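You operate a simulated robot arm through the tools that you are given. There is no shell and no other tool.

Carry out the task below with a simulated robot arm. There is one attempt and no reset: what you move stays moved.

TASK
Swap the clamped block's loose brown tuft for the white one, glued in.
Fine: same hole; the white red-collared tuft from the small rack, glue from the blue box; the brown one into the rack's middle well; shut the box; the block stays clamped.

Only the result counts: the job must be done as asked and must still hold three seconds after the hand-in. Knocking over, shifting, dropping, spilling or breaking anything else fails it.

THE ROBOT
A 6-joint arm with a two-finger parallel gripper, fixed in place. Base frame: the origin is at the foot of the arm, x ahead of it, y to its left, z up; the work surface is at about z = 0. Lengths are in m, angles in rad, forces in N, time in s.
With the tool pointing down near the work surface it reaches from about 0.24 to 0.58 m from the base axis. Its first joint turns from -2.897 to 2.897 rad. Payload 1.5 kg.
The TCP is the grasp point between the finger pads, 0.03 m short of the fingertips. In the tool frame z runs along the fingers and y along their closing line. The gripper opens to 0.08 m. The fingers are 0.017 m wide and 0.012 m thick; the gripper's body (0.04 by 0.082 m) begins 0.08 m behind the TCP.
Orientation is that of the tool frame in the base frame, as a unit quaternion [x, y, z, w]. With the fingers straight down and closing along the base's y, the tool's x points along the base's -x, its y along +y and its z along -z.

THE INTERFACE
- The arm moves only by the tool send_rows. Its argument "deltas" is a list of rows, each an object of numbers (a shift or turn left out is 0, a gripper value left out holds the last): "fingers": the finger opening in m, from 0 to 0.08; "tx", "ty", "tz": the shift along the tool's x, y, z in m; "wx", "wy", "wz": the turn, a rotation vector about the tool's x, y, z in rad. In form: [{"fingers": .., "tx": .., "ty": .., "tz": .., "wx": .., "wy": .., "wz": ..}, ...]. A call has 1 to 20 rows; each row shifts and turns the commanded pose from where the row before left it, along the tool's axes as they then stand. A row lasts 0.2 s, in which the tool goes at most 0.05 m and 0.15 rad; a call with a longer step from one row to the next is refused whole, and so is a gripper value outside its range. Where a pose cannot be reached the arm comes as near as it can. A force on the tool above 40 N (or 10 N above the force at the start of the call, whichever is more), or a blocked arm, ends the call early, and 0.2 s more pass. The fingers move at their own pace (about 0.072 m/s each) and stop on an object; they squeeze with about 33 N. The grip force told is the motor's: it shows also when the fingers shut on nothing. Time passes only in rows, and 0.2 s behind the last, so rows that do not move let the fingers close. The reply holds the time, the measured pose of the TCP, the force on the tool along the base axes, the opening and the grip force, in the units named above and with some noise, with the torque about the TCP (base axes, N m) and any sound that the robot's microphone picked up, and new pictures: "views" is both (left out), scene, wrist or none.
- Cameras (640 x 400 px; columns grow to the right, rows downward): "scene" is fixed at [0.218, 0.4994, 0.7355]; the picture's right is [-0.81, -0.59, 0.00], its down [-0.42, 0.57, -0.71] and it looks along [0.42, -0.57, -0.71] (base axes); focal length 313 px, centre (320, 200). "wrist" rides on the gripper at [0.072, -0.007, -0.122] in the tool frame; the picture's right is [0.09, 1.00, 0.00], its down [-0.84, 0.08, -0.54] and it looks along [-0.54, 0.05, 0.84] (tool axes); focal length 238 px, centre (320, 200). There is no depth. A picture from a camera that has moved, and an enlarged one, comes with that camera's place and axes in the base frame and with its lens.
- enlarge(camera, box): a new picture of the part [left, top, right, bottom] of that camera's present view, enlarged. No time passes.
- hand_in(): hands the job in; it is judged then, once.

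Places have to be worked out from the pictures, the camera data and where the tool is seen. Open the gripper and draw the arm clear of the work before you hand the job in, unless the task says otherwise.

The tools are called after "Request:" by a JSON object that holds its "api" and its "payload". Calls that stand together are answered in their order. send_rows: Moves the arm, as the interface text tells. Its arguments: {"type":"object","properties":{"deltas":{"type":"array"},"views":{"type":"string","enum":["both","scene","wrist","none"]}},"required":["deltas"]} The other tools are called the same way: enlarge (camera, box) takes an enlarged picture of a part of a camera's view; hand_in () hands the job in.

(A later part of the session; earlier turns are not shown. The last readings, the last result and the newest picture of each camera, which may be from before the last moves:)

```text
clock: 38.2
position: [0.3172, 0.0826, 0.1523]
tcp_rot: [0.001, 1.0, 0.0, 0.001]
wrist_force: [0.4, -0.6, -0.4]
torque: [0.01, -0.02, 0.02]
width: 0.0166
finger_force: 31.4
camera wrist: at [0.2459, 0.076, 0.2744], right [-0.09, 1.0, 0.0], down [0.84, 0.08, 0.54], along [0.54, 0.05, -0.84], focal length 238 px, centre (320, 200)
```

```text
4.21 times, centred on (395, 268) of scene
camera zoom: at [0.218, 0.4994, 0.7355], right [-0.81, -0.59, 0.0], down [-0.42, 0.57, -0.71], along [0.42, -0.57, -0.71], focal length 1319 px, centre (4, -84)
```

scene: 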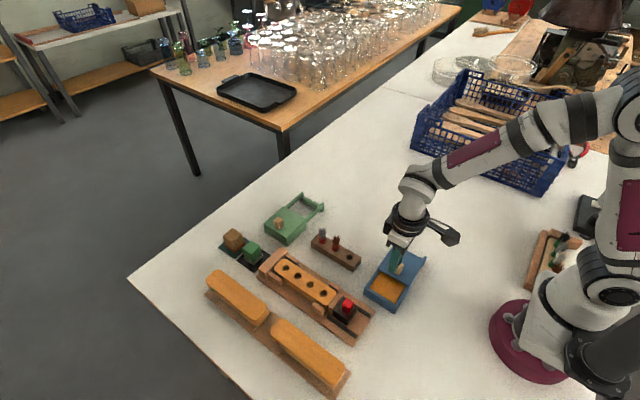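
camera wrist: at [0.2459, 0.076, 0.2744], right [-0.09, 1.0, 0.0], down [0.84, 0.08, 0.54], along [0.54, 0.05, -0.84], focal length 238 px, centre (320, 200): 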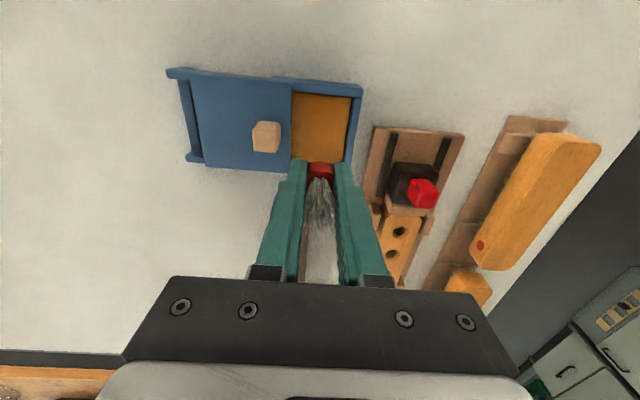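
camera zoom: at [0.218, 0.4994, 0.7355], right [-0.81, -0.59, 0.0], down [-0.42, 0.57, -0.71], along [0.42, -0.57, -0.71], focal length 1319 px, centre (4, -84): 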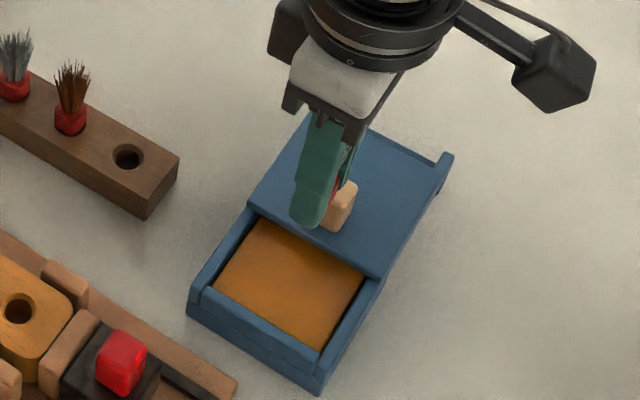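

The tuft has slid up in the grip. I'll zoom in to judge how far and whether it has tilted.

Request:
{"api": "enlarge", "payload": {"camera": "wrist", "box": [300, 145, 340, 185]}}

Request:
{"api": "enlarge", "payload": {"camera": "scene", "box": [380, 235, 420, 275]}}

```text
10.00 times, centred on (320, 165) of wrist
camera zoom: at [0.2459, 0.076, 0.2744], right [-0.09, 1.0, 0.0], down [0.84, 0.08, 0.54], along [0.54, 0.05, -0.84], focal length 2384 px, centre (320, 550)
```

zoom: 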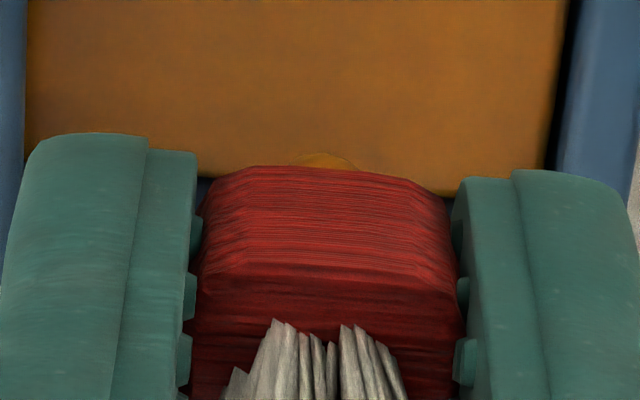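

```text
10.00 times, centred on (400, 255) of scene
camera zoom: at [0.218, 0.4994, 0.7355], right [-0.81, -0.59, 0.0], down [-0.42, 0.57, -0.71], along [0.42, -0.57, -0.71], focal length 3132 px, centre (-480, -350)
```

zoom: 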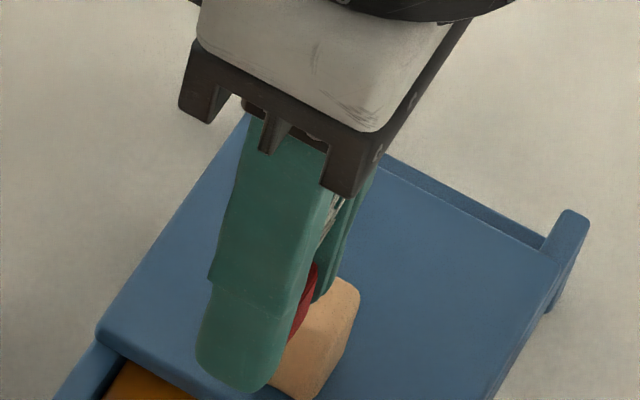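

The tuft slid up about 11 mm, so the collar bottom is now about 6 mm above the fingertips, and the amber-coated peg end is just visible. I'll turn the tool about 54° so the scene camera can see between the fingers and check the peg and any tilt.

Request:
{"api": "send_rows", "payload": {"deltas": [{"wz": 0.134}, {"wz": 0.134}, {"wz": 0.134}, {"wz": 0.134}, {"wz": 0.134}, {"wz": 0.134}, {"wz": 0.134}, {}, {}]}}

Request:
{"api": "enlarge", "payload": {"camera": "scene", "box": [375, 225, 425, 275]}}

Request:
{"api": "enlarge", "payload": {"camera": "wrist", "box": [300, 145, 340, 185]}}

```text
clock: 40.2
position: [0.3182, 0.0816, 0.1515]
tcp_rot: [0.453, 0.892, 0.0, 0.001]
wrist_force: [-0.2, 0.4, -0.1]
torque: [0.02, -0.01, -0.05]
width: 0.0162
finger_force: 31.4
camera wrist: at [0.2704, 0.137, 0.2734], right [0.75, 0.66, 0.0], down [0.56, -0.63, 0.54], along [0.36, -0.41, -0.84], focal length 238 px, centre (320, 200)
```

scene: 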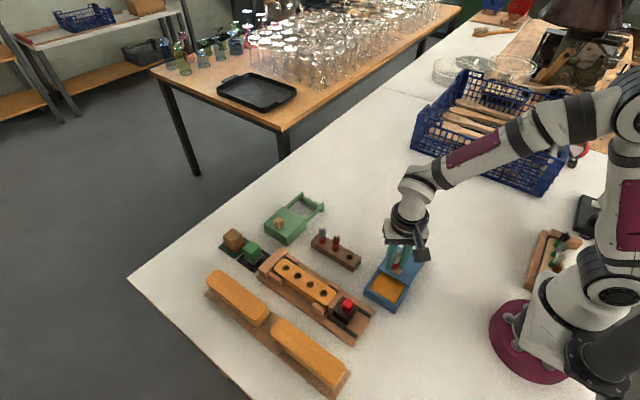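
wrist: 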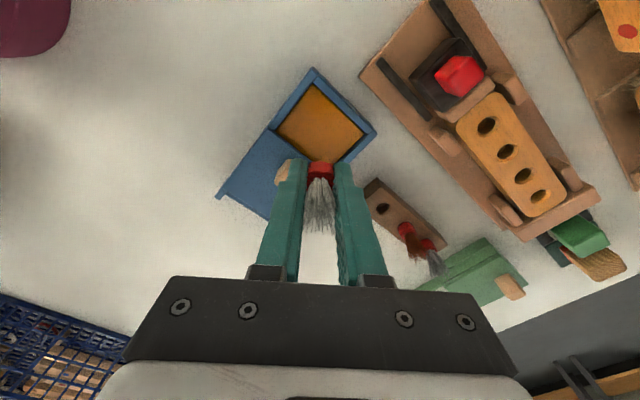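

```text
8.00 times, centred on (400, 250) of scene
camera zoom: at [0.218, 0.4994, 0.7355], right [-0.81, -0.59, 0.0], down [-0.42, 0.57, -0.71], along [0.42, -0.57, -0.71], focal length 2506 px, centre (-320, -200)
```

zoom: 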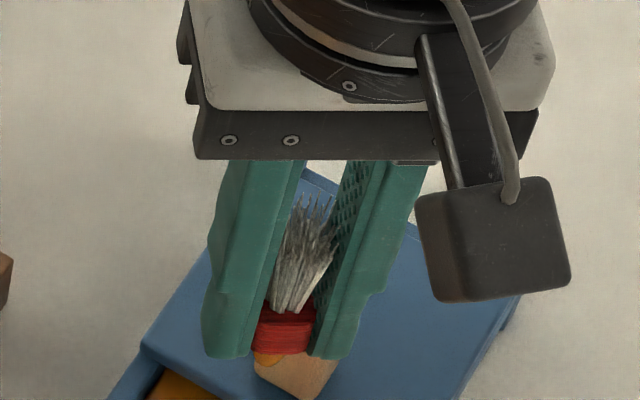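

```text
10.00 times, centred on (320, 165) of wrist
camera zoom: at [0.2704, 0.137, 0.2734], right [0.75, 0.66, 0.0], down [0.56, -0.63, 0.54], along [0.36, -0.41, -0.84], focal length 2384 px, centre (320, 550)
```

zoom: 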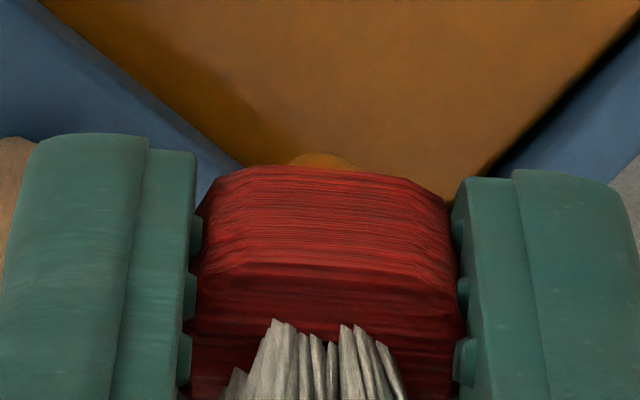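

Now I can see the amber peg under the collar, and I'll zoom in on it.

Request:
{"api": "enlarge", "payload": {"camera": "scene", "box": [385, 252, 410, 277]}}

```text
16.00 times, centred on (398, 264) of scene
camera zoom: at [0.218, 0.4994, 0.7355], right [-0.81, -0.59, 0.0], down [-0.42, 0.57, -0.71], along [0.42, -0.57, -0.71], focal length 5012 px, centre (-920, -832)
```

zoom: 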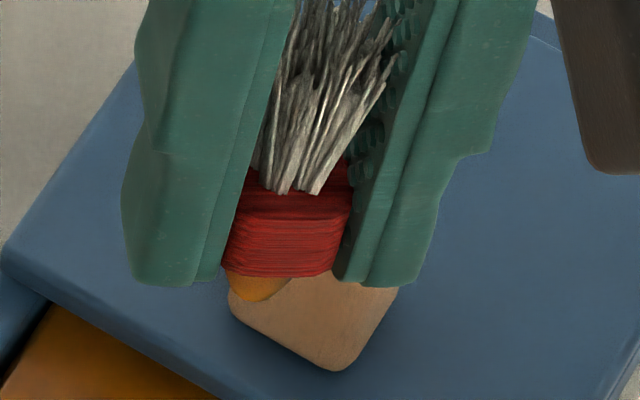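

The peg is coated with amber glue, about 10 mm long, roughly 9 mm across, and upright. I'll turn the tool back, travel to hole 2 of the block staying high, and check the alignment.

Request:
{"api": "send_rows", "payload": {"deltas": [{"wz": -0.134}, {"wz": -0.134}, {"wz": -0.134}, {"wz": -0.134}, {"wz": -0.134}, {"wz": -0.134}, {"wz": -0.134}, {}, {"tx": -0.0323, "ty": 0.0186}, {"tx": -0.0323, "ty": 0.0186}, {"tx": -0.0323, "ty": 0.0186}, {"tx": -0.0323, "ty": 0.0186}, {"tx": -0.0323, "ty": 0.0186}, {"tx": -0.0323, "ty": 0.0186}, {}, {}]}}

Request:
{"api": "enlarge", "payload": {"camera": "wrist", "box": [270, 60, 370, 200]}}

Request:
{"api": "enlarge", "payload": {"camera": "scene", "box": [260, 225, 330, 300]}}

```text
clock: 43.6
position: [0.5125, 0.1947, 0.1514]
tcp_rot: [0.001, 1.0, -0.001, -0.001]
wrist_force: [-0.4, -0.2, -0.2]
torque: [-0.04, -0.03, -0.03]
width: 0.0164
finger_force: 31.5
camera wrist: at [0.4406, 0.1879, 0.2732], right [-0.09, 1.0, 0.0], down [0.84, 0.08, 0.54], along [0.54, 0.05, -0.84], focal length 238 px, centre (320, 200)
```

scene: 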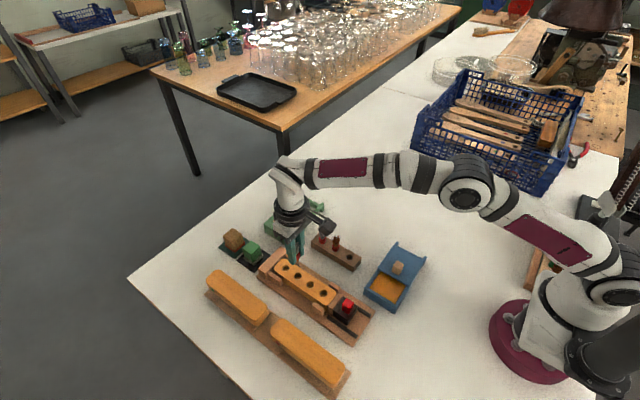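
wrist: 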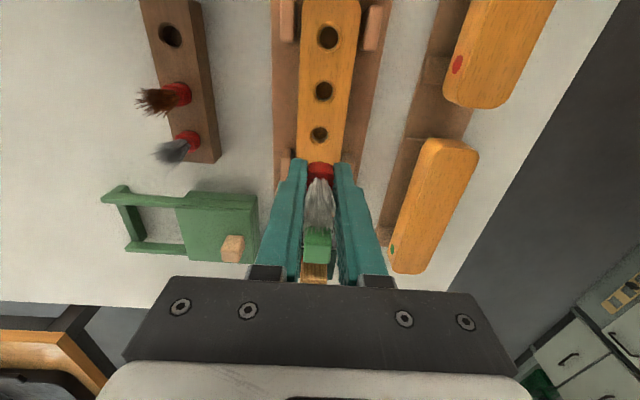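

```text
2.86 times, centred on (320, 130) of wrist
camera zoom: at [0.4406, 0.1879, 0.2732], right [-0.09, 1.0, 0.0], down [0.84, 0.08, 0.54], along [0.54, 0.05, -0.84], focal length 681 px, centre (320, 400)
```

zoom: 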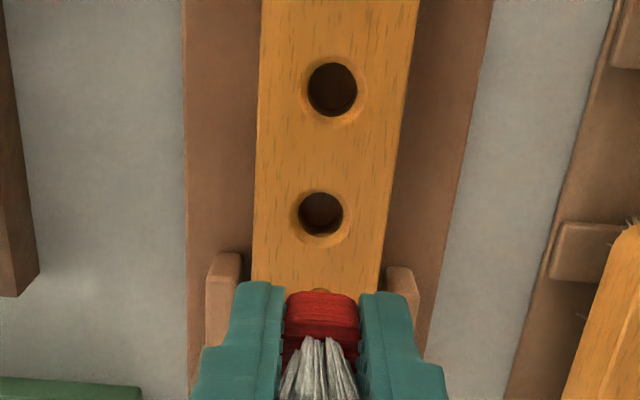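

```text
5.33 times, centred on (295, 262) of scene
camera zoom: at [0.218, 0.4994, 0.7355], right [-0.81, -0.59, 0.0], down [-0.42, 0.57, -0.71], along [0.42, -0.57, -0.71], focal length 1670 px, centre (453, -133)
```

zoom: 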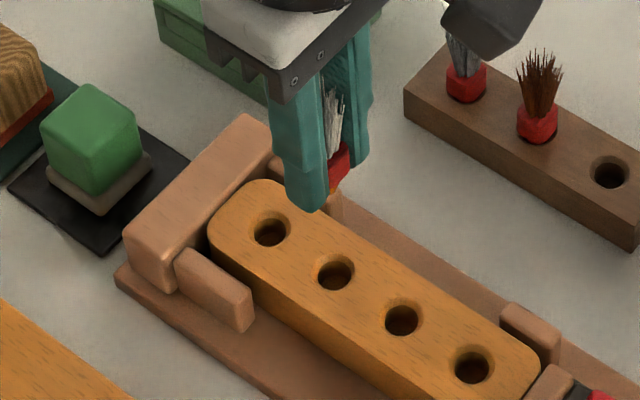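

Hole 2 is at (0.512, 0.1948), directly below. I'll descend to about 6 mm above the drop height and check again.

Request:
{"api": "send_rows", "payload": {"deltas": [{"tx": 0.0005, "tz": 0.03}, {"tz": 0.025}, {"tz": 0.011}, {}, {}]}}

Request:
{"api": "enlarge", "payload": {"camera": "wrist", "box": [290, 120, 350, 190]}}

Request:
{"api": "enlarge", "payload": {"camera": "scene", "box": [275, 245, 315, 290]}}

```text
clock: 44.8
position: [0.511, 0.1938, 0.0843]
tcp_rot: [0.001, 1.0, 0.0, 0.001]
wrist_force: [0.8, 0.6, 0.2]
torque: [0.01, -0.01, -0.02]
width: 0.0164
finger_force: 31.5
camera wrist: at [0.4402, 0.1877, 0.2074], right [-0.09, 1.0, 0.0], down [0.84, 0.08, 0.54], along [0.54, 0.05, -0.84], focal length 238 px, centre (320, 200)
```

scene: 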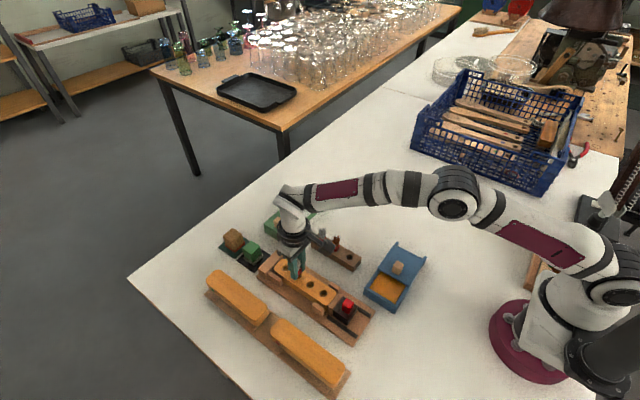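
wrist: 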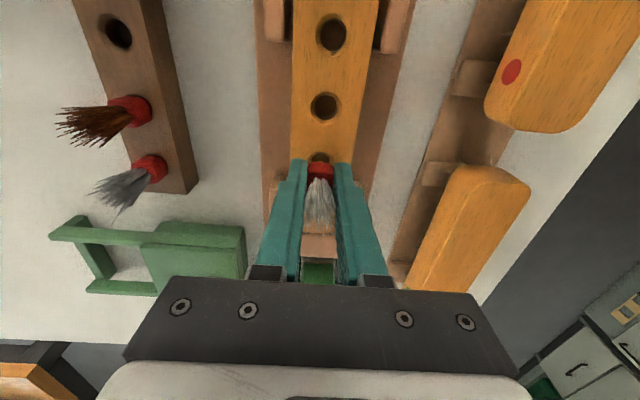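

```text
5.71 times, centred on (320, 155) of wrist
camera zoom: at [0.4402, 0.1877, 0.2074], right [-0.09, 1.0, 0.0], down [0.84, 0.08, 0.54], along [0.54, 0.05, -0.84], focal length 1362 px, centre (320, 457)
```

zoom: 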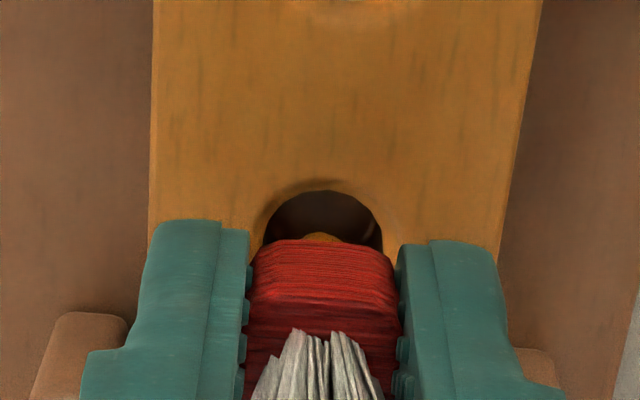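

```text
8.89 times, centred on (295, 268) of scene
camera zoom: at [0.218, 0.4994, 0.7355], right [-0.81, -0.59, 0.0], down [-0.42, 0.57, -0.71], along [0.42, -0.57, -0.71], focal length 2784 px, centre (542, -400)
```

zoom: 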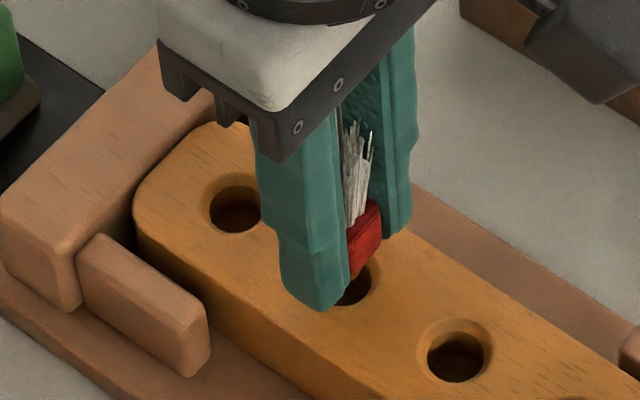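

The peg lines up with the hole in both views. I'll lower about 6.5 mm so the tips are just above the block.

Request:
{"api": "send_rows", "payload": {"deltas": [{"ty": 0.0002, "tz": 0.003}, {"tz": 0.002}, {"tz": 0.0015}, {}], "views": "none"}}

Request:
{"api": "enlarge", "payload": {"camera": "wrist", "box": [290, 120, 350, 190]}}

Request:
{"api": "enlarge", "payload": {"camera": "scene", "box": [275, 245, 315, 290]}}

```text
clock: 45.8
position: [0.5124, 0.1956, 0.0781]
tcp_rot: [0.001, 1.0, 0.0, 0.001]
wrist_force: [0.4, -0.2, -0.7]
torque: [0.01, 0.0, 0.02]
width: 0.0162
finger_force: 31.6
```

```text
5.71 times, centred on (320, 155) of wrist
camera zoom: at [0.4398, 0.1879, 0.2009], right [-0.09, 1.0, 0.0], down [0.84, 0.08, 0.54], along [0.54, 0.05, -0.84], focal length 1362 px, centre (320, 457)
```

zoom: 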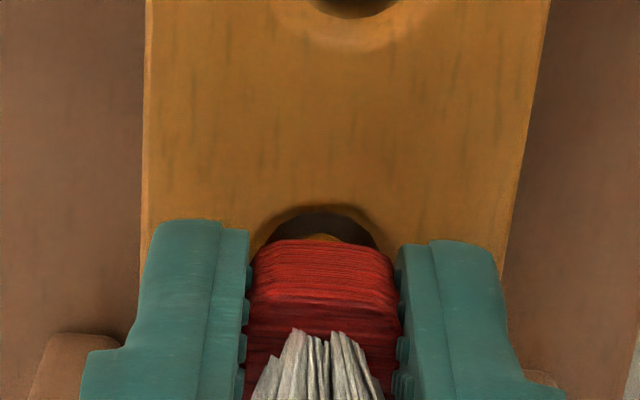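

```text
8.89 times, centred on (295, 268) of scene
camera zoom: at [0.218, 0.4994, 0.7355], right [-0.81, -0.59, 0.0], down [-0.42, 0.57, -0.71], along [0.42, -0.57, -0.71], focal length 2784 px, centre (542, -400)
```

zoom: 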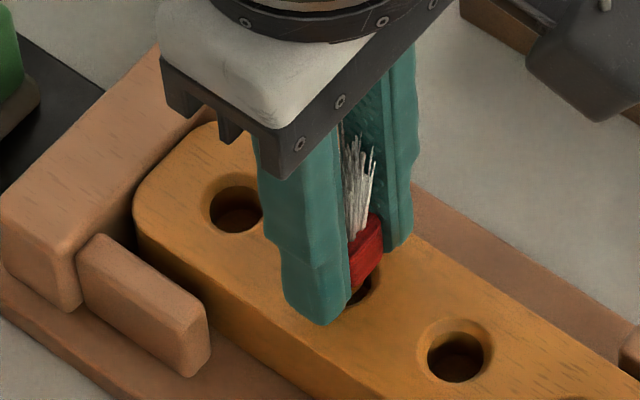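

There's no contact yet. I'll lower another 1 mm to gain peg engagement and check the force.

Request:
{"api": "send_rows", "payload": {"deltas": [{"tz": 0.001}, {}], "views": "none"}}

```text
clock: 46.4
position: [0.5104, 0.194, 0.0789]
tcp_rot: [0.001, 1.0, 0.0, 0.002]
wrist_force: [-0.2, 0.0, -0.9]
torque: [0.0, -0.03, -0.01]
width: 0.0165
finger_force: 31.8
```

Request:
{"api": "send_rows", "payload": {"deltas": [{"tz": 0.001}, {}], "views": "none"}}

Request:
{"api": "enlarge", "payload": {"camera": "wrist", "box": [290, 120, 350, 190]}}

```text
clock: 47.0
position: [0.5118, 0.1944, 0.077]
tcp_rot: [0.001, 1.0, 0.0, 0.0]
wrist_force: [0.4, 0.1, 0.0]
torque: [0.0, 0.0, -0.02]
width: 0.0166
finger_force: 31.8
```

```text
5.71 times, centred on (320, 155) of wrist
camera zoom: at [0.4398, 0.188, 0.1991], right [-0.09, 1.0, 0.0], down [0.84, 0.08, 0.54], along [0.54, 0.05, -0.84], focal length 1362 px, centre (320, 457)
```

zoom: 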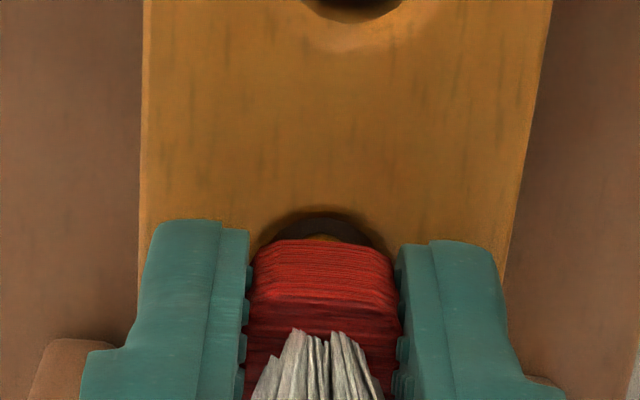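

Still no contact, so I'll lower a bit more in half-millimetre steps.

Request:
{"api": "send_rows", "payload": {"deltas": [{"tz": 0.0005}, {"tz": 0.0005}, {}], "views": "none"}}

```text
clock: 47.8
position: [0.5123, 0.1944, 0.0769]
tcp_rot: [0.001, 1.0, 0.001, 0.0]
wrist_force: [-0.1, 0.4, 0.8]
torque: [0.0, 0.03, 0.02]
width: 0.0162
finger_force: 31.6
```

Request:
{"api": "send_rows", "payload": {"deltas": [{"tz": 0.0005}, {"tz": 0.0005}, {}], "views": "none"}}

Request:
{"api": "enlarge", "payload": {"camera": "scene", "box": [275, 245, 315, 290]}}

Request:
{"api": "enlarge", "payload": {"camera": "wrist", "box": [290, 120, 350, 190]}}

```text
clock: 48.6
position: [0.5112, 0.1947, 0.0742]
tcp_rot: [0.0, 1.0, 0.001, 0.001]
wrist_force: [0.1, 0.4, 0.1]
torque: [-0.01, 0.0, 0.02]
width: 0.0162
finger_force: 31.4
```

```text
8.89 times, centred on (295, 268) of scene
camera zoom: at [0.218, 0.4994, 0.7355], right [-0.81, -0.59, 0.0], down [-0.42, 0.57, -0.71], along [0.42, -0.57, -0.71], focal length 2784 px, centre (542, -400)
```

zoom: 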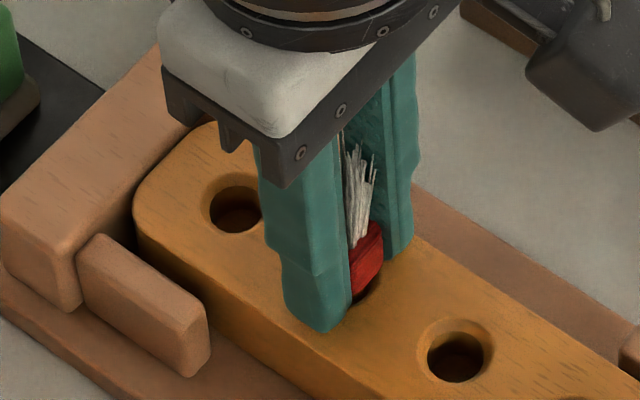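

```text
5.71 times, centred on (320, 155) of wrist
camera zoom: at [0.44, 0.1878, 0.1969], right [-0.09, 1.0, 0.0], down [0.84, 0.08, 0.54], along [0.54, 0.05, -0.84], focal length 1362 px, centre (320, 457)
```

zoom: 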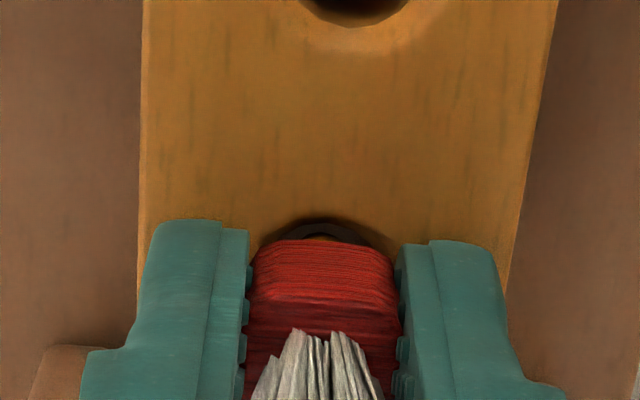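

At tip z≈0.045 there's still no contact, so I'll continue down in small steps.

Request:
{"api": "send_rows", "payload": {"deltas": [{"tz": 0.0005}, {"tz": 0.0005}, {}], "views": "none"}}

```text
clock: 49.4
position: [0.5108, 0.1942, 0.0739]
tcp_rot: [0.001, 1.0, 0.0, 0.0]
wrist_force: [-0.2, 0.0, -0.9]
torque: [0.05, -0.01, -0.02]
width: 0.0166
finger_force: 31.7
```

Request:
{"api": "send_rows", "payload": {"deltas": [{"tz": 0.0005}, {"tz": 0.0005}, {}], "views": "none"}}

Request:
{"api": "enlarge", "payload": {"camera": "scene", "box": [275, 245, 315, 290]}}

```text
clock: 50.2
position: [0.5107, 0.1934, 0.0729]
tcp_rot: [0.001, 1.0, 0.0, 0.001]
wrist_force: [0.3, 0.5, -0.2]
torque: [0.01, 0.02, -0.04]
width: 0.0162
finger_force: 31.8
```

```text
8.89 times, centred on (295, 268) of scene
camera zoom: at [0.218, 0.4994, 0.7355], right [-0.81, -0.59, 0.0], down [-0.42, 0.57, -0.71], along [0.42, -0.57, -0.71], focal length 2784 px, centre (542, -400)
```

zoom: 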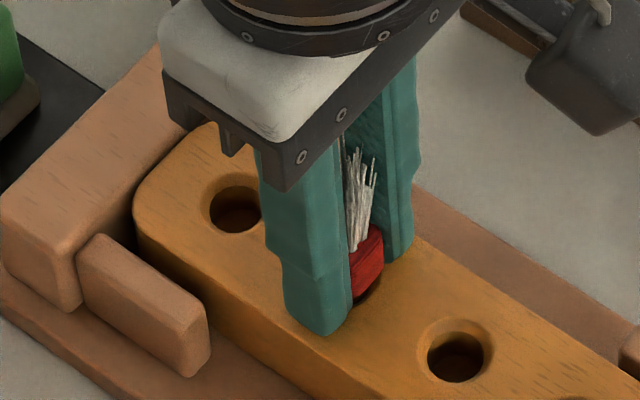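

Still free. I'll keep stepping down.

Request:
{"api": "send_rows", "payload": {"deltas": [{"tz": 0.0005}, {"tz": 0.0005}, {}], "views": "none"}}

```text
clock: 51.0
position: [0.5116, 0.195, 0.0722]
tcp_rot: [0.001, 1.0, 0.0, 0.0]
wrist_force: [-10.8, -4.5, 21.5]
torque: [-0.18, 0.39, 0.02]
width: 0.0163
finger_force: 32.2
```

Contact at tip z≈0.042 with 21 N, so that's the block top. I'll back off 0.5 mm and look.

Request:
{"api": "send_rows", "payload": {"deltas": [{"tz": -0.0005}, {}], "views": "none"}}

Request:
{"api": "enlarge", "payload": {"camera": "scene", "box": [275, 245, 315, 290]}}

Request:
{"api": "enlarge", "payload": {"camera": "wrist", "box": [290, 120, 350, 190]}}

```text
clock: 51.6
position: [0.5106, 0.1941, 0.0733]
tcp_rot: [0.001, 1.0, 0.0, 0.0]
wrist_force: [-7.6, -5.2, 20.5]
torque: [-0.18, 0.29, -0.07]
width: 0.0162
finger_force: 31.4
```

```text
8.89 times, centred on (295, 268) of scene
camera zoom: at [0.218, 0.4994, 0.7355], right [-0.81, -0.59, 0.0], down [-0.42, 0.57, -0.71], along [0.42, -0.57, -0.71], focal length 2784 px, centre (542, -400)
```

zoom: 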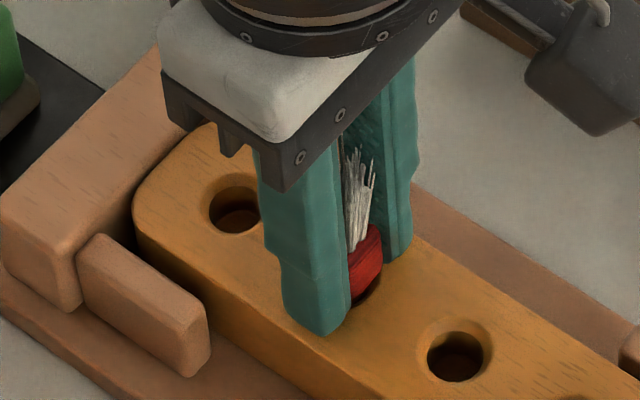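

```text
5.71 times, centred on (320, 155) of wrist
camera zoom: at [0.4401, 0.188, 0.195], right [-0.09, 1.0, 0.0], down [0.84, 0.08, 0.54], along [0.54, 0.05, -0.84], focal length 1362 px, centre (320, 457)
```

zoom: 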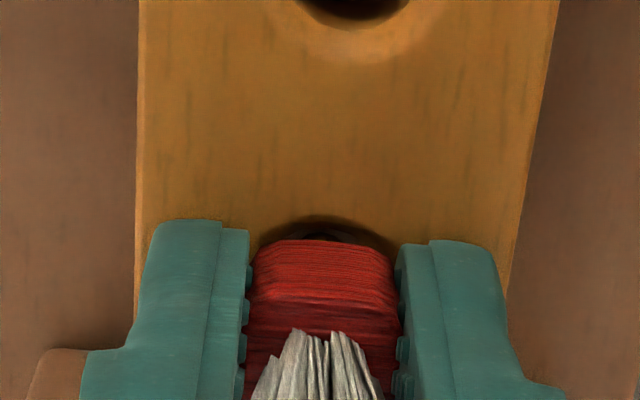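

The arm is still deflected about 0.6 mm by the contact, so I'll back off another 0.7 mm.

Request:
{"api": "send_rows", "payload": {"deltas": [{"tz": -0.0007}, {}, {}], "views": "none"}}

Request:
{"api": "enlarge", "payload": {"camera": "scene", "box": [285, 260, 305, 285]}}

Request:
{"api": "enlarge", "payload": {"camera": "wrist", "box": [290, 120, 350, 190]}}

```text
clock: 52.4
position: [0.512, 0.1937, 0.0741]
tcp_rot: [0.001, 1.0, 0.0, 0.001]
wrist_force: [3.0, 0.5, 5.8]
torque: [0.07, -0.09, -0.04]
width: 0.0163
finger_force: 32.0
```

```text
16.00 times, centred on (295, 272) of scene
camera zoom: at [0.218, 0.4994, 0.7355], right [-0.81, -0.59, 0.0], down [-0.42, 0.57, -0.71], along [0.42, -0.57, -0.71], focal length 5012 px, centre (720, -960)
```

zoom: 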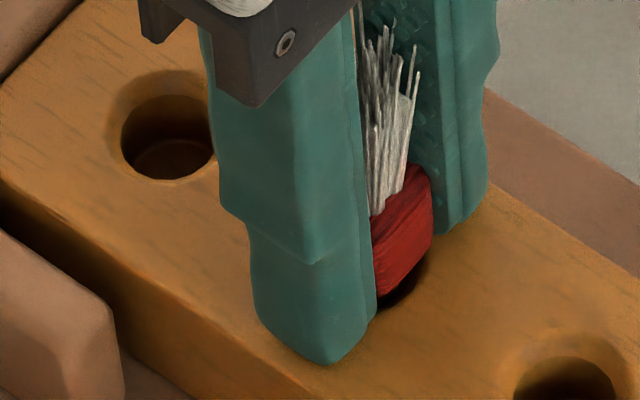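

```text
5.71 times, centred on (320, 155) of wrist
camera zoom: at [0.44, 0.188, 0.1952], right [-0.09, 1.0, 0.0], down [0.84, 0.08, 0.54], along [0.54, 0.05, -0.84], focal length 1362 px, centre (320, 457)
```

zoom: 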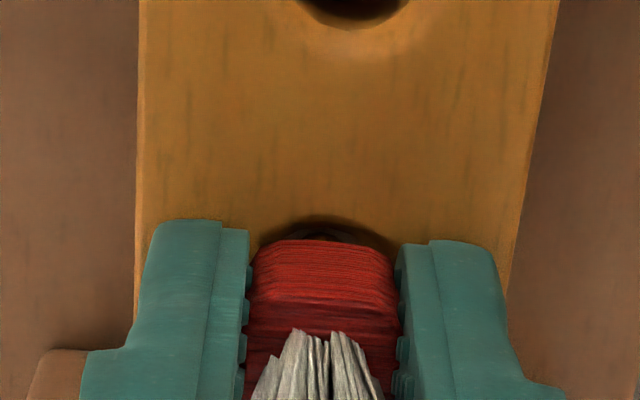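

The peg is about 3 mm into the hole. I'll open the fingers slightly so they guide the tuft as it drops to its seat.

Request:
{"api": "send_rows", "payload": {"deltas": [{"tz": -0.0002}, {"fingers": 0.02}, {}, {}], "views": "none"}}

Request:
{"api": "enlarge", "payload": {"camera": "scene", "box": [275, 245, 315, 290]}}

Request:
{"api": "enlarge", "payload": {"camera": "wrist", "box": [290, 120, 350, 190]}}

```text
clock: 53.4
position: [0.5112, 0.1952, 0.0731]
tcp_rot: [0.001, 1.0, 0.001, 0.0]
wrist_force: [-0.5, 0.1, 0.7]
torque: [0.01, 0.02, -0.01]
width: 0.0196
finger_force: 0.1
```

```text
8.89 times, centred on (295, 268) of scene
camera zoom: at [0.218, 0.4994, 0.7355], right [-0.81, -0.59, 0.0], down [-0.42, 0.57, -0.71], along [0.42, -0.57, -0.71], focal length 2784 px, centre (542, -400)
```

zoom: 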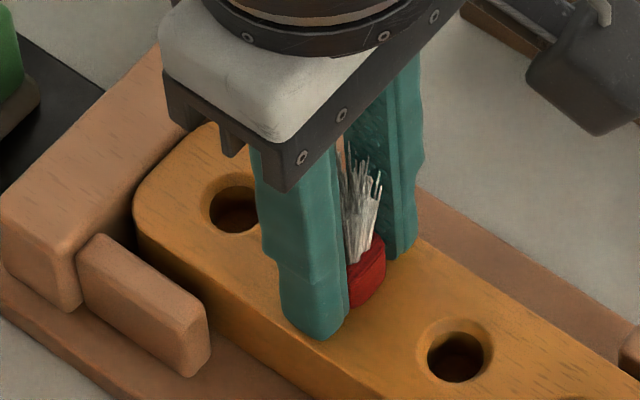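

```text
5.71 times, centred on (320, 155) of wrist
camera zoom: at [0.4397, 0.1879, 0.1953], right [-0.09, 1.0, 0.0], down [0.84, 0.08, 0.54], along [0.54, 0.05, -0.84], focal length 1362 px, centre (320, 457)
```

zoom: 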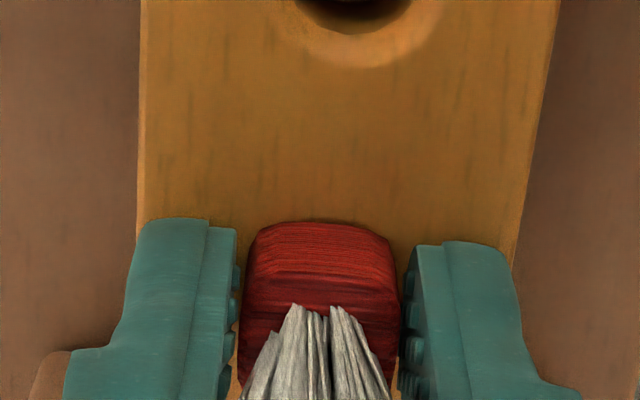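

The tuft dropped in, with the collar bottom now at about block-top level. I'll open wider and inspect the seating.

Request:
{"api": "send_rows", "payload": {"deltas": [{"fingers": 0.032}, {}, {}], "views": "none"}}

Request:
{"api": "enlarge", "payload": {"camera": "scene", "box": [285, 255, 310, 285]}}

Request:
{"api": "enlarge", "payload": {"camera": "wrist", "box": [290, 120, 350, 190]}}

```text
clock: 54.2
position: [0.5114, 0.196, 0.0736]
tcp_rot: [0.0, 1.0, -0.001, 0.001]
wrist_force: [-0.5, -0.7, -0.6]
torque: [-0.01, -0.01, -0.01]
width: 0.0321
finger_force: 0.0
```

```text
13.33 times, centred on (298, 270) of scene
camera zoom: at [0.218, 0.4994, 0.7355], right [-0.81, -0.59, 0.0], down [-0.42, 0.57, -0.71], along [0.42, -0.57, -0.71], focal length 4176 px, centre (620, -733)
```

zoom: 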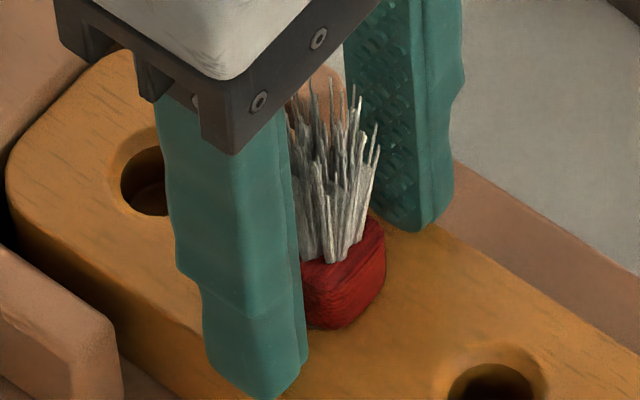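

```text
5.71 times, centred on (320, 155) of wrist
camera zoom: at [0.4398, 0.1879, 0.1954], right [-0.09, 1.0, 0.0], down [0.84, 0.08, 0.54], along [0.54, 0.05, -0.84], focal length 1362 px, centre (320, 457)
```

zoom: 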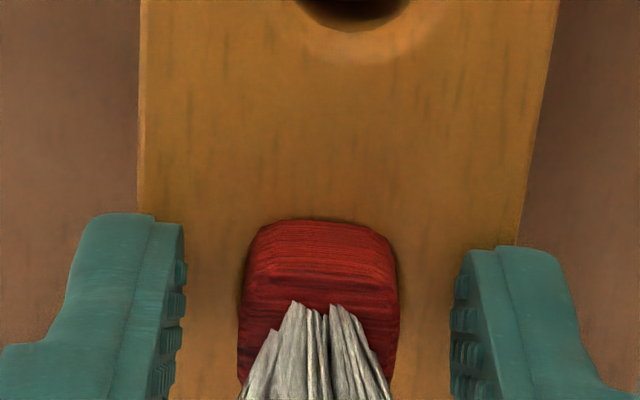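

The collar sits flush over the hole and upright, lower than the loose brown tuft had been. I'll rise clear and compare it from a distance.

Request:
{"api": "send_rows", "payload": {"deltas": [{"tz": -0.005}, {"tz": -0.02}, {"tz": -0.03}, {"tz": -0.03}, {}, {}]}}

Request:
{"api": "enlarge", "payload": {"camera": "wrist", "box": [270, 60, 370, 220]}}

Request:
{"api": "enlarge", "payload": {"camera": "scene", "box": [275, 245, 325, 295]}}

```text
clock: 55.6
position: [0.5106, 0.1949, 0.1589]
tcp_rot: [0.0, 1.0, -0.001, 0.0]
wrist_force: [0.4, 0.1, -0.4]
torque: [-0.02, 0.02, 0.04]
width: 0.0317
finger_force: 0.1
camera wrist: at [0.439, 0.1883, 0.281], right [-0.09, 1.0, 0.0], down [0.84, 0.08, 0.54], along [0.54, 0.05, -0.84], focal length 238 px, centre (320, 200)
```

scene: 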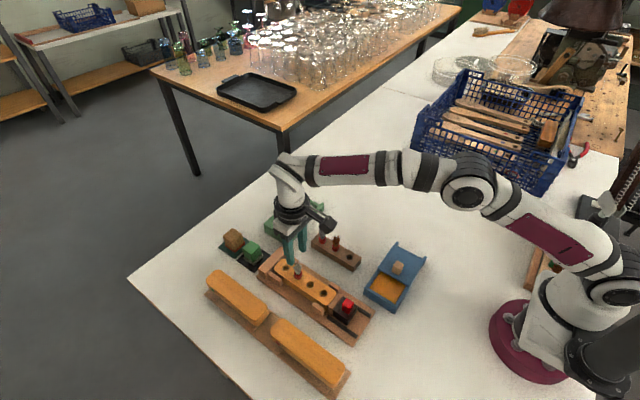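
wrist: 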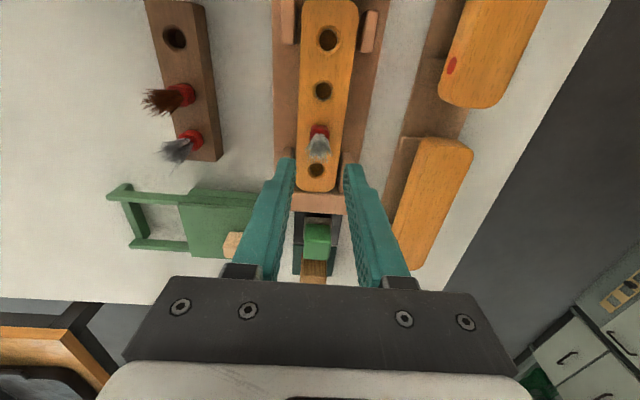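

```text
2.50 times, centred on (320, 140) of wrist
camera zoom: at [0.439, 0.1883, 0.281], right [-0.09, 1.0, 0.0], down [0.84, 0.08, 0.54], along [0.54, 0.05, -0.84], focal length 596 px, centre (320, 350)
```

zoom: 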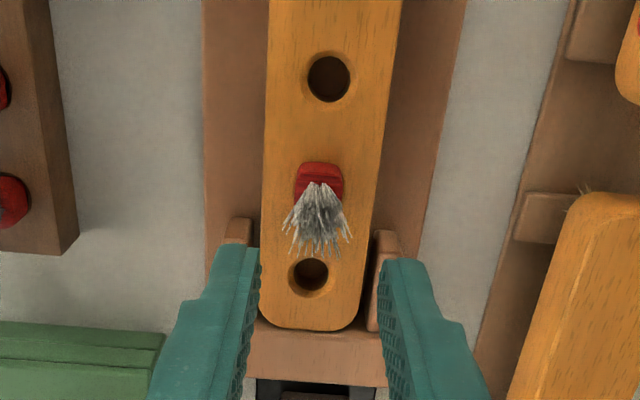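

```text
8.00 times, centred on (300, 270) of scene
camera zoom: at [0.218, 0.4994, 0.7355], right [-0.81, -0.59, 0.0], down [-0.42, 0.57, -0.71], along [0.42, -0.57, -0.71], focal length 2506 px, centre (480, -360)
```

zoom: 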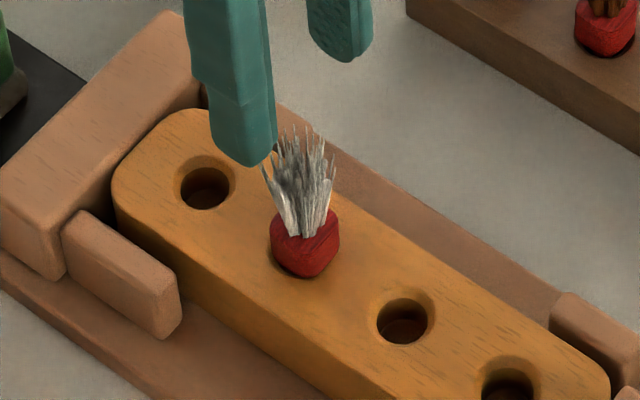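

The white tuft stands upright and flush in hole 2. Next I'll go back to the blue box's knob, now at about (0.321, 0.0335), to shut it.

Request:
{"api": "send_rows", "payload": {"deltas": [{"fingers": 0.046, "tx": 0.0317, "ty": -0.027}, {"tx": 0.0317, "ty": -0.027}, {"tx": 0.0317, "ty": -0.027}, {"tx": 0.0317, "ty": -0.027}, {"tx": 0.0317, "ty": -0.027}, {"tx": 0.0317, "ty": -0.027}, {}, {"tz": 0.03}, {"tz": 0.02}, {}]}}

Request:
{"api": "enlarge", "payload": {"camera": "wrist", "box": [240, 60, 400, 240]}}

Request:
{"api": "enlarge", "payload": {"camera": "scene", "box": [350, 225, 440, 320]}}

```text
clock: 57.8
position: [0.322, 0.0323, 0.1057]
tcp_rot: [0.002, 1.0, 0.0, 0.001]
wrist_force: [-0.1, -0.8, -0.2]
torque: [0.0, 0.0, 0.03]
width: 0.0461
finger_force: 0.0
camera wrist: at [0.25, 0.0261, 0.2294], right [-0.09, 1.0, 0.0], down [0.84, 0.08, 0.54], along [0.54, 0.05, -0.84], focal length 238 px, centre (320, 200)
```

scene: 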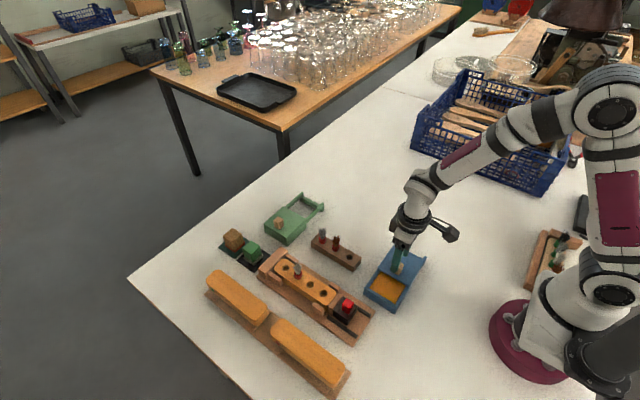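
wrist: 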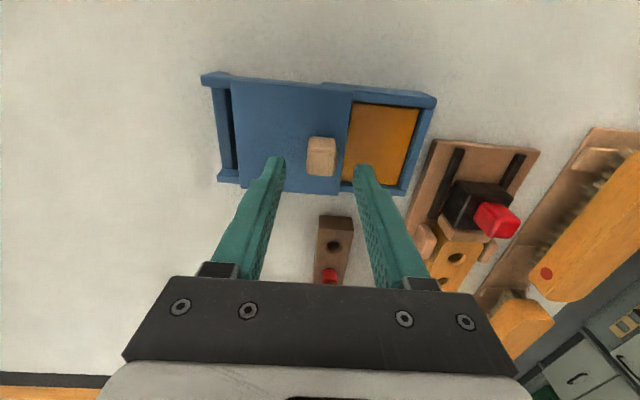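

```text
2.22 times, centred on (320, 150) of wrist
camera zoom: at [0.25, 0.0261, 0.2294], right [-0.09, 1.0, 0.0], down [0.84, 0.08, 0.54], along [0.54, 0.05, -0.84], focal length 530 px, centre (320, 311)
```

zoom: 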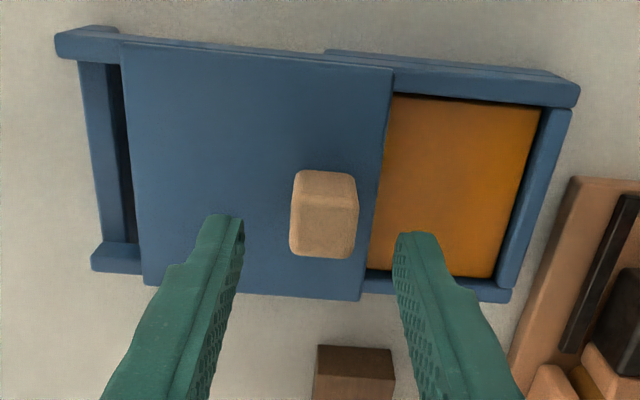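

```text
4.21 times, centred on (395, 272) of scene
camera zoom: at [0.218, 0.4994, 0.7355], right [-0.81, -0.59, 0.0], down [-0.42, 0.57, -0.71], along [0.42, -0.57, -0.71], focal length 1319 px, centre (4, -105)
```

zoom: 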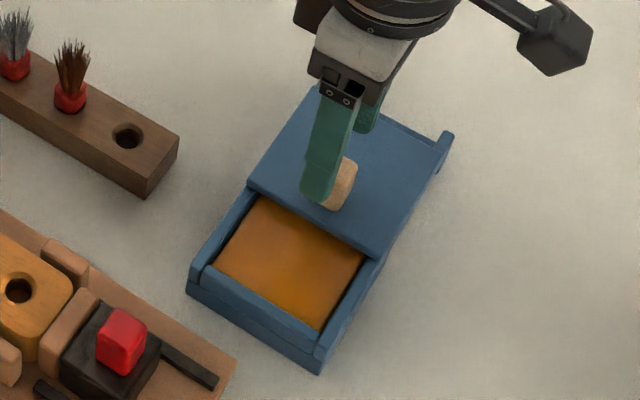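

The knob is centred between the fingers, so I'll descend and grip it.

Request:
{"api": "send_rows", "payload": {"deltas": [{"tx": 0.0008, "ty": 0.0005, "tz": 0.02}, {"tz": 0.0117}, {}, {"fingers": 0.0}, {}, {}, {}], "views": "none"}}

Request:
{"api": "enlarge", "payload": {"camera": "wrist", "box": [240, 60, 400, 240]}}

```text
clock: 59.4
position: [0.3207, 0.0346, 0.0765]
tcp_rot: [0.001, 1.0, 0.0, 0.001]
wrist_force: [2.9, 0.5, -14.0]
torque: [0.01, -0.14, 0.04]
width: 0.0212
finger_force: 34.4
```

```text
2.22 times, centred on (320, 150) of wrist
camera zoom: at [0.2492, 0.0267, 0.1984], right [-0.09, 1.0, 0.0], down [0.84, 0.08, 0.54], along [0.54, 0.05, -0.84], focal length 530 px, centre (320, 311)
```

zoom: 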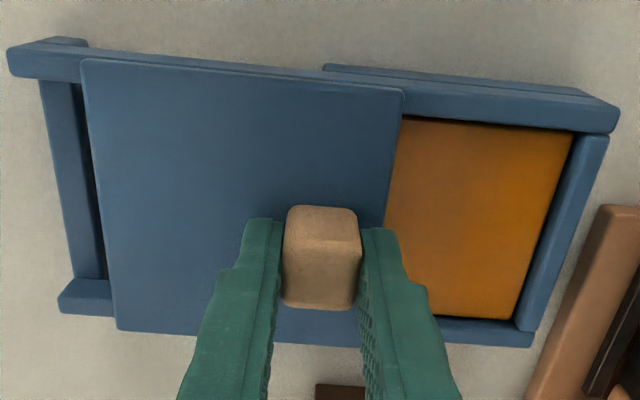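

Gripped. I'll slide it back toward +y in chunks and trim the vertical force as I go.

Request:
{"api": "send_rows", "payload": {"deltas": [{"tz": 0.0002, "ty": 0.004}, {"ty": 0.005}, {"ty": 0.005}, {}], "views": "none"}}

```text
clock: 60.4
position: [0.3196, 0.0476, 0.0761]
tcp_rot: [0.001, 1.0, 0.0, 0.001]
wrist_force: [1.6, -0.8, -1.5]
torque: [0.04, -0.06, 0.04]
width: 0.0214
finger_force: 34.5
```

The forces are near zero and the lid moves with the gripper. Continuing.

Request:
{"api": "send_rows", "payload": {"deltas": [{"ty": 0.005}, {"ty": 0.005}, {"ty": 0.005}, {}], "views": "none"}}

```text
clock: 61.4
position: [0.3204, 0.0624, 0.0764]
tcp_rot: [0.0, 1.0, 0.0, 0.001]
wrist_force: [12.4, 0.4, -21.1]
torque: [0.05, -0.42, 0.03]
width: 0.0215
finger_force: 34.1
```

The pull up is back at −21 N, so I'll ease down 0.3 mm and continue.

Request:
{"api": "send_rows", "payload": {"deltas": [{"tz": 0.0003, "ty": 0.004}, {"ty": 0.005}, {"ty": 0.005}, {}], "views": "scene"}}

Request:
{"api": "enlarge", "payload": {"camera": "scene", "box": [350, 235, 440, 320]}}

```text
clock: 62.4
position: [0.3205, 0.0761, 0.0757]
tcp_rot: [0.0, 1.0, 0.0, 0.001]
wrist_force: [12.5, 0.3, -18.7]
torque: [0.05, -0.38, -0.01]
width: 0.0216
finger_force: 34.5
```

scene: 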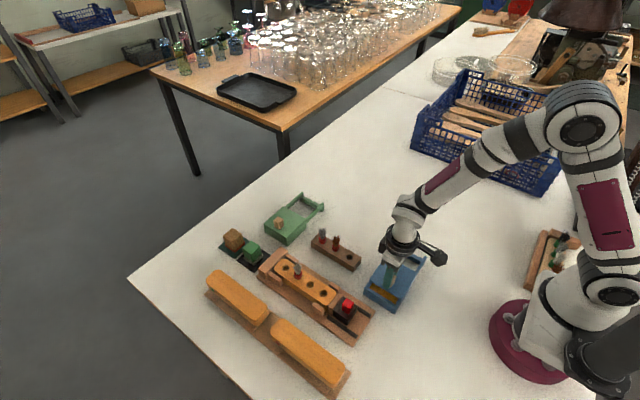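

```text
4.71 times, centred on (395, 278) of scene
camera zoom: at [0.218, 0.4994, 0.7355], right [-0.81, -0.59, 0.0], down [-0.42, 0.57, -0.71], along [0.42, -0.57, -0.71], focal length 1474 px, centre (-33, -165)
```

zoom: 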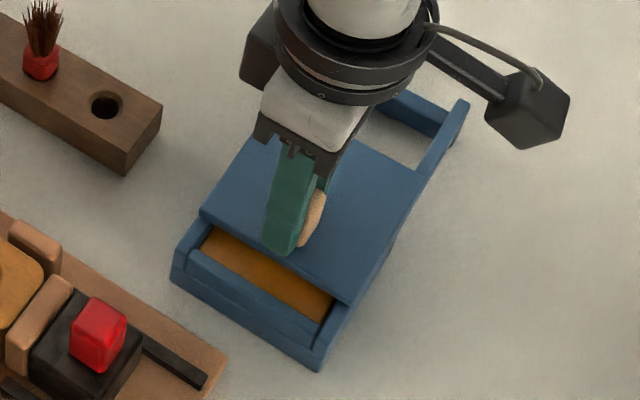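

The box hasn't moved. I'll ease down another 0.3 mm and keep closing, with about 24 mm to go.

Request:
{"api": "send_rows", "payload": {"deltas": [{"tz": 0.0003, "ty": 0.004}, {"ty": 0.005}, {"ty": 0.005}, {}], "views": "none"}}

```text
clock: 63.4
position: [0.3202, 0.0909, 0.0752]
tcp_rot: [0.001, 1.0, 0.0, 0.0]
wrist_force: [-3.1, -0.6, 31.5]
torque: [0.04, 0.13, 0.05]
width: 0.0214
finger_force: 35.0
```

It's pressing down now, so I'll raise 0.4 mm and close the last 10 mm slowly, looking for the stop.

Request:
{"api": "send_rows", "payload": {"deltas": [{"tz": -0.0004, "ty": 0.003}, {"ty": 0.003}, {}], "views": "none"}}

Request:
{"api": "enlarge", "payload": {"camera": "scene", "box": [360, 250, 430, 315]}}

```text
clock: 64.2
position: [0.3195, 0.0958, 0.0759]
tcp_rot: [0.0, 1.0, 0.001, 0.001]
wrist_force: [8.7, 0.8, -0.3]
torque: [0.05, -0.36, 0.1]
width: 0.0214
finger_force: 34.1
```

```text
6.15 times, centred on (395, 282) of scene
camera zoom: at [0.218, 0.4994, 0.7355], right [-0.81, -0.59, 0.0], down [-0.42, 0.57, -0.71], along [0.42, -0.57, -0.71], focal length 1928 px, centre (-142, -308)
```

zoom: 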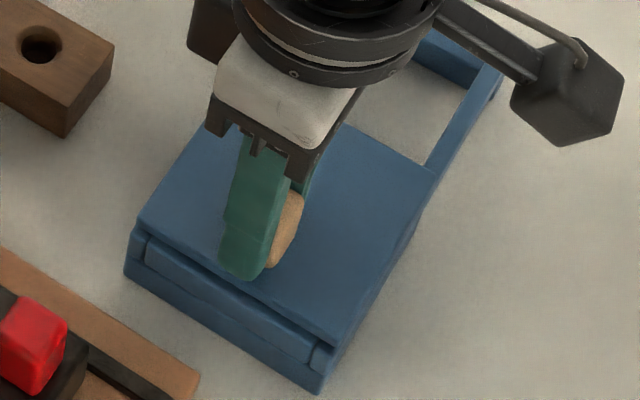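

About 4 mm is left, so I'll finish it in 1–1.5 mm steps.

Request:
{"api": "send_rows", "payload": {"deltas": [{"ty": 0.0015}, {"ty": 0.0015}, {"ty": 0.001}, {}], "views": "none"}}

Request:
{"api": "enlarge", "payload": {"camera": "scene", "box": [360, 250, 430, 315]}}

```text
clock: 65.2
position: [0.3209, 0.0986, 0.0758]
tcp_rot: [0.002, 1.0, 0.0, 0.001]
wrist_force: [19.2, -5.5, -18.2]
torque: [-0.05, -0.37, -0.02]
width: 0.0215
finger_force: 34.7
```

```text
6.15 times, centred on (395, 282) of scene
camera zoom: at [0.218, 0.4994, 0.7355], right [-0.81, -0.59, 0.0], down [-0.42, 0.57, -0.71], along [0.42, -0.57, -0.71], focal length 1928 px, centre (-142, -308)
```

zoom: 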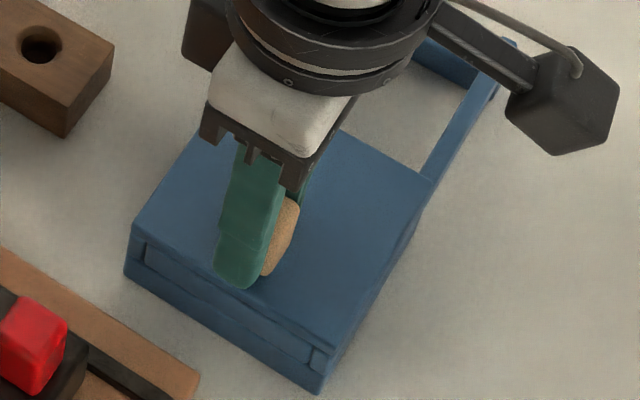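

It looks shut, and Fy=−5.5 N suggests the stop. I'll relieve the vertical pull and nudge 1 mm more to be sure.

Request:
{"api": "send_rows", "payload": {"deltas": [{"tz": 0.0003, "ty": 0.0007}, {"ty": 0.0005}, {}], "views": "none"}}

Request:
{"api": "enlarge", "payload": {"camera": "wrist", "box": [240, 60, 400, 240]}}

```text
clock: 66.0
position: [0.3206, 0.1008, 0.0766]
tcp_rot: [0.0, 1.0, -0.001, 0.001]
wrist_force: [16.6, -30.3, 5.9]
torque: [-0.49, -0.28, 0.07]
width: 0.0212
finger_force: 34.1
```

```text
2.22 times, centred on (320, 150) of wrist
camera zoom: at [0.2489, 0.0943, 0.1984], right [-0.09, 1.0, 0.0], down [0.84, 0.08, 0.54], along [0.54, 0.05, -0.84], focal length 530 px, centre (320, 311)
```

zoom: 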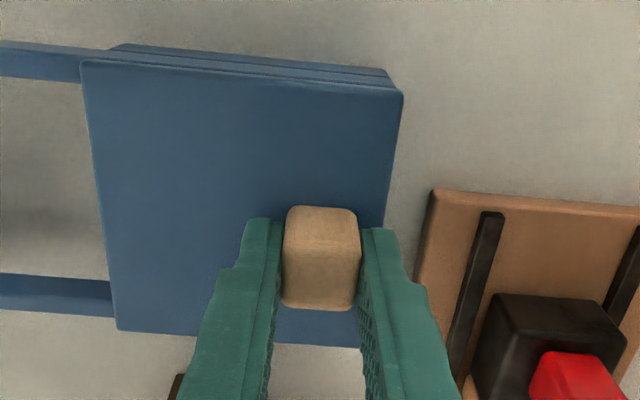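

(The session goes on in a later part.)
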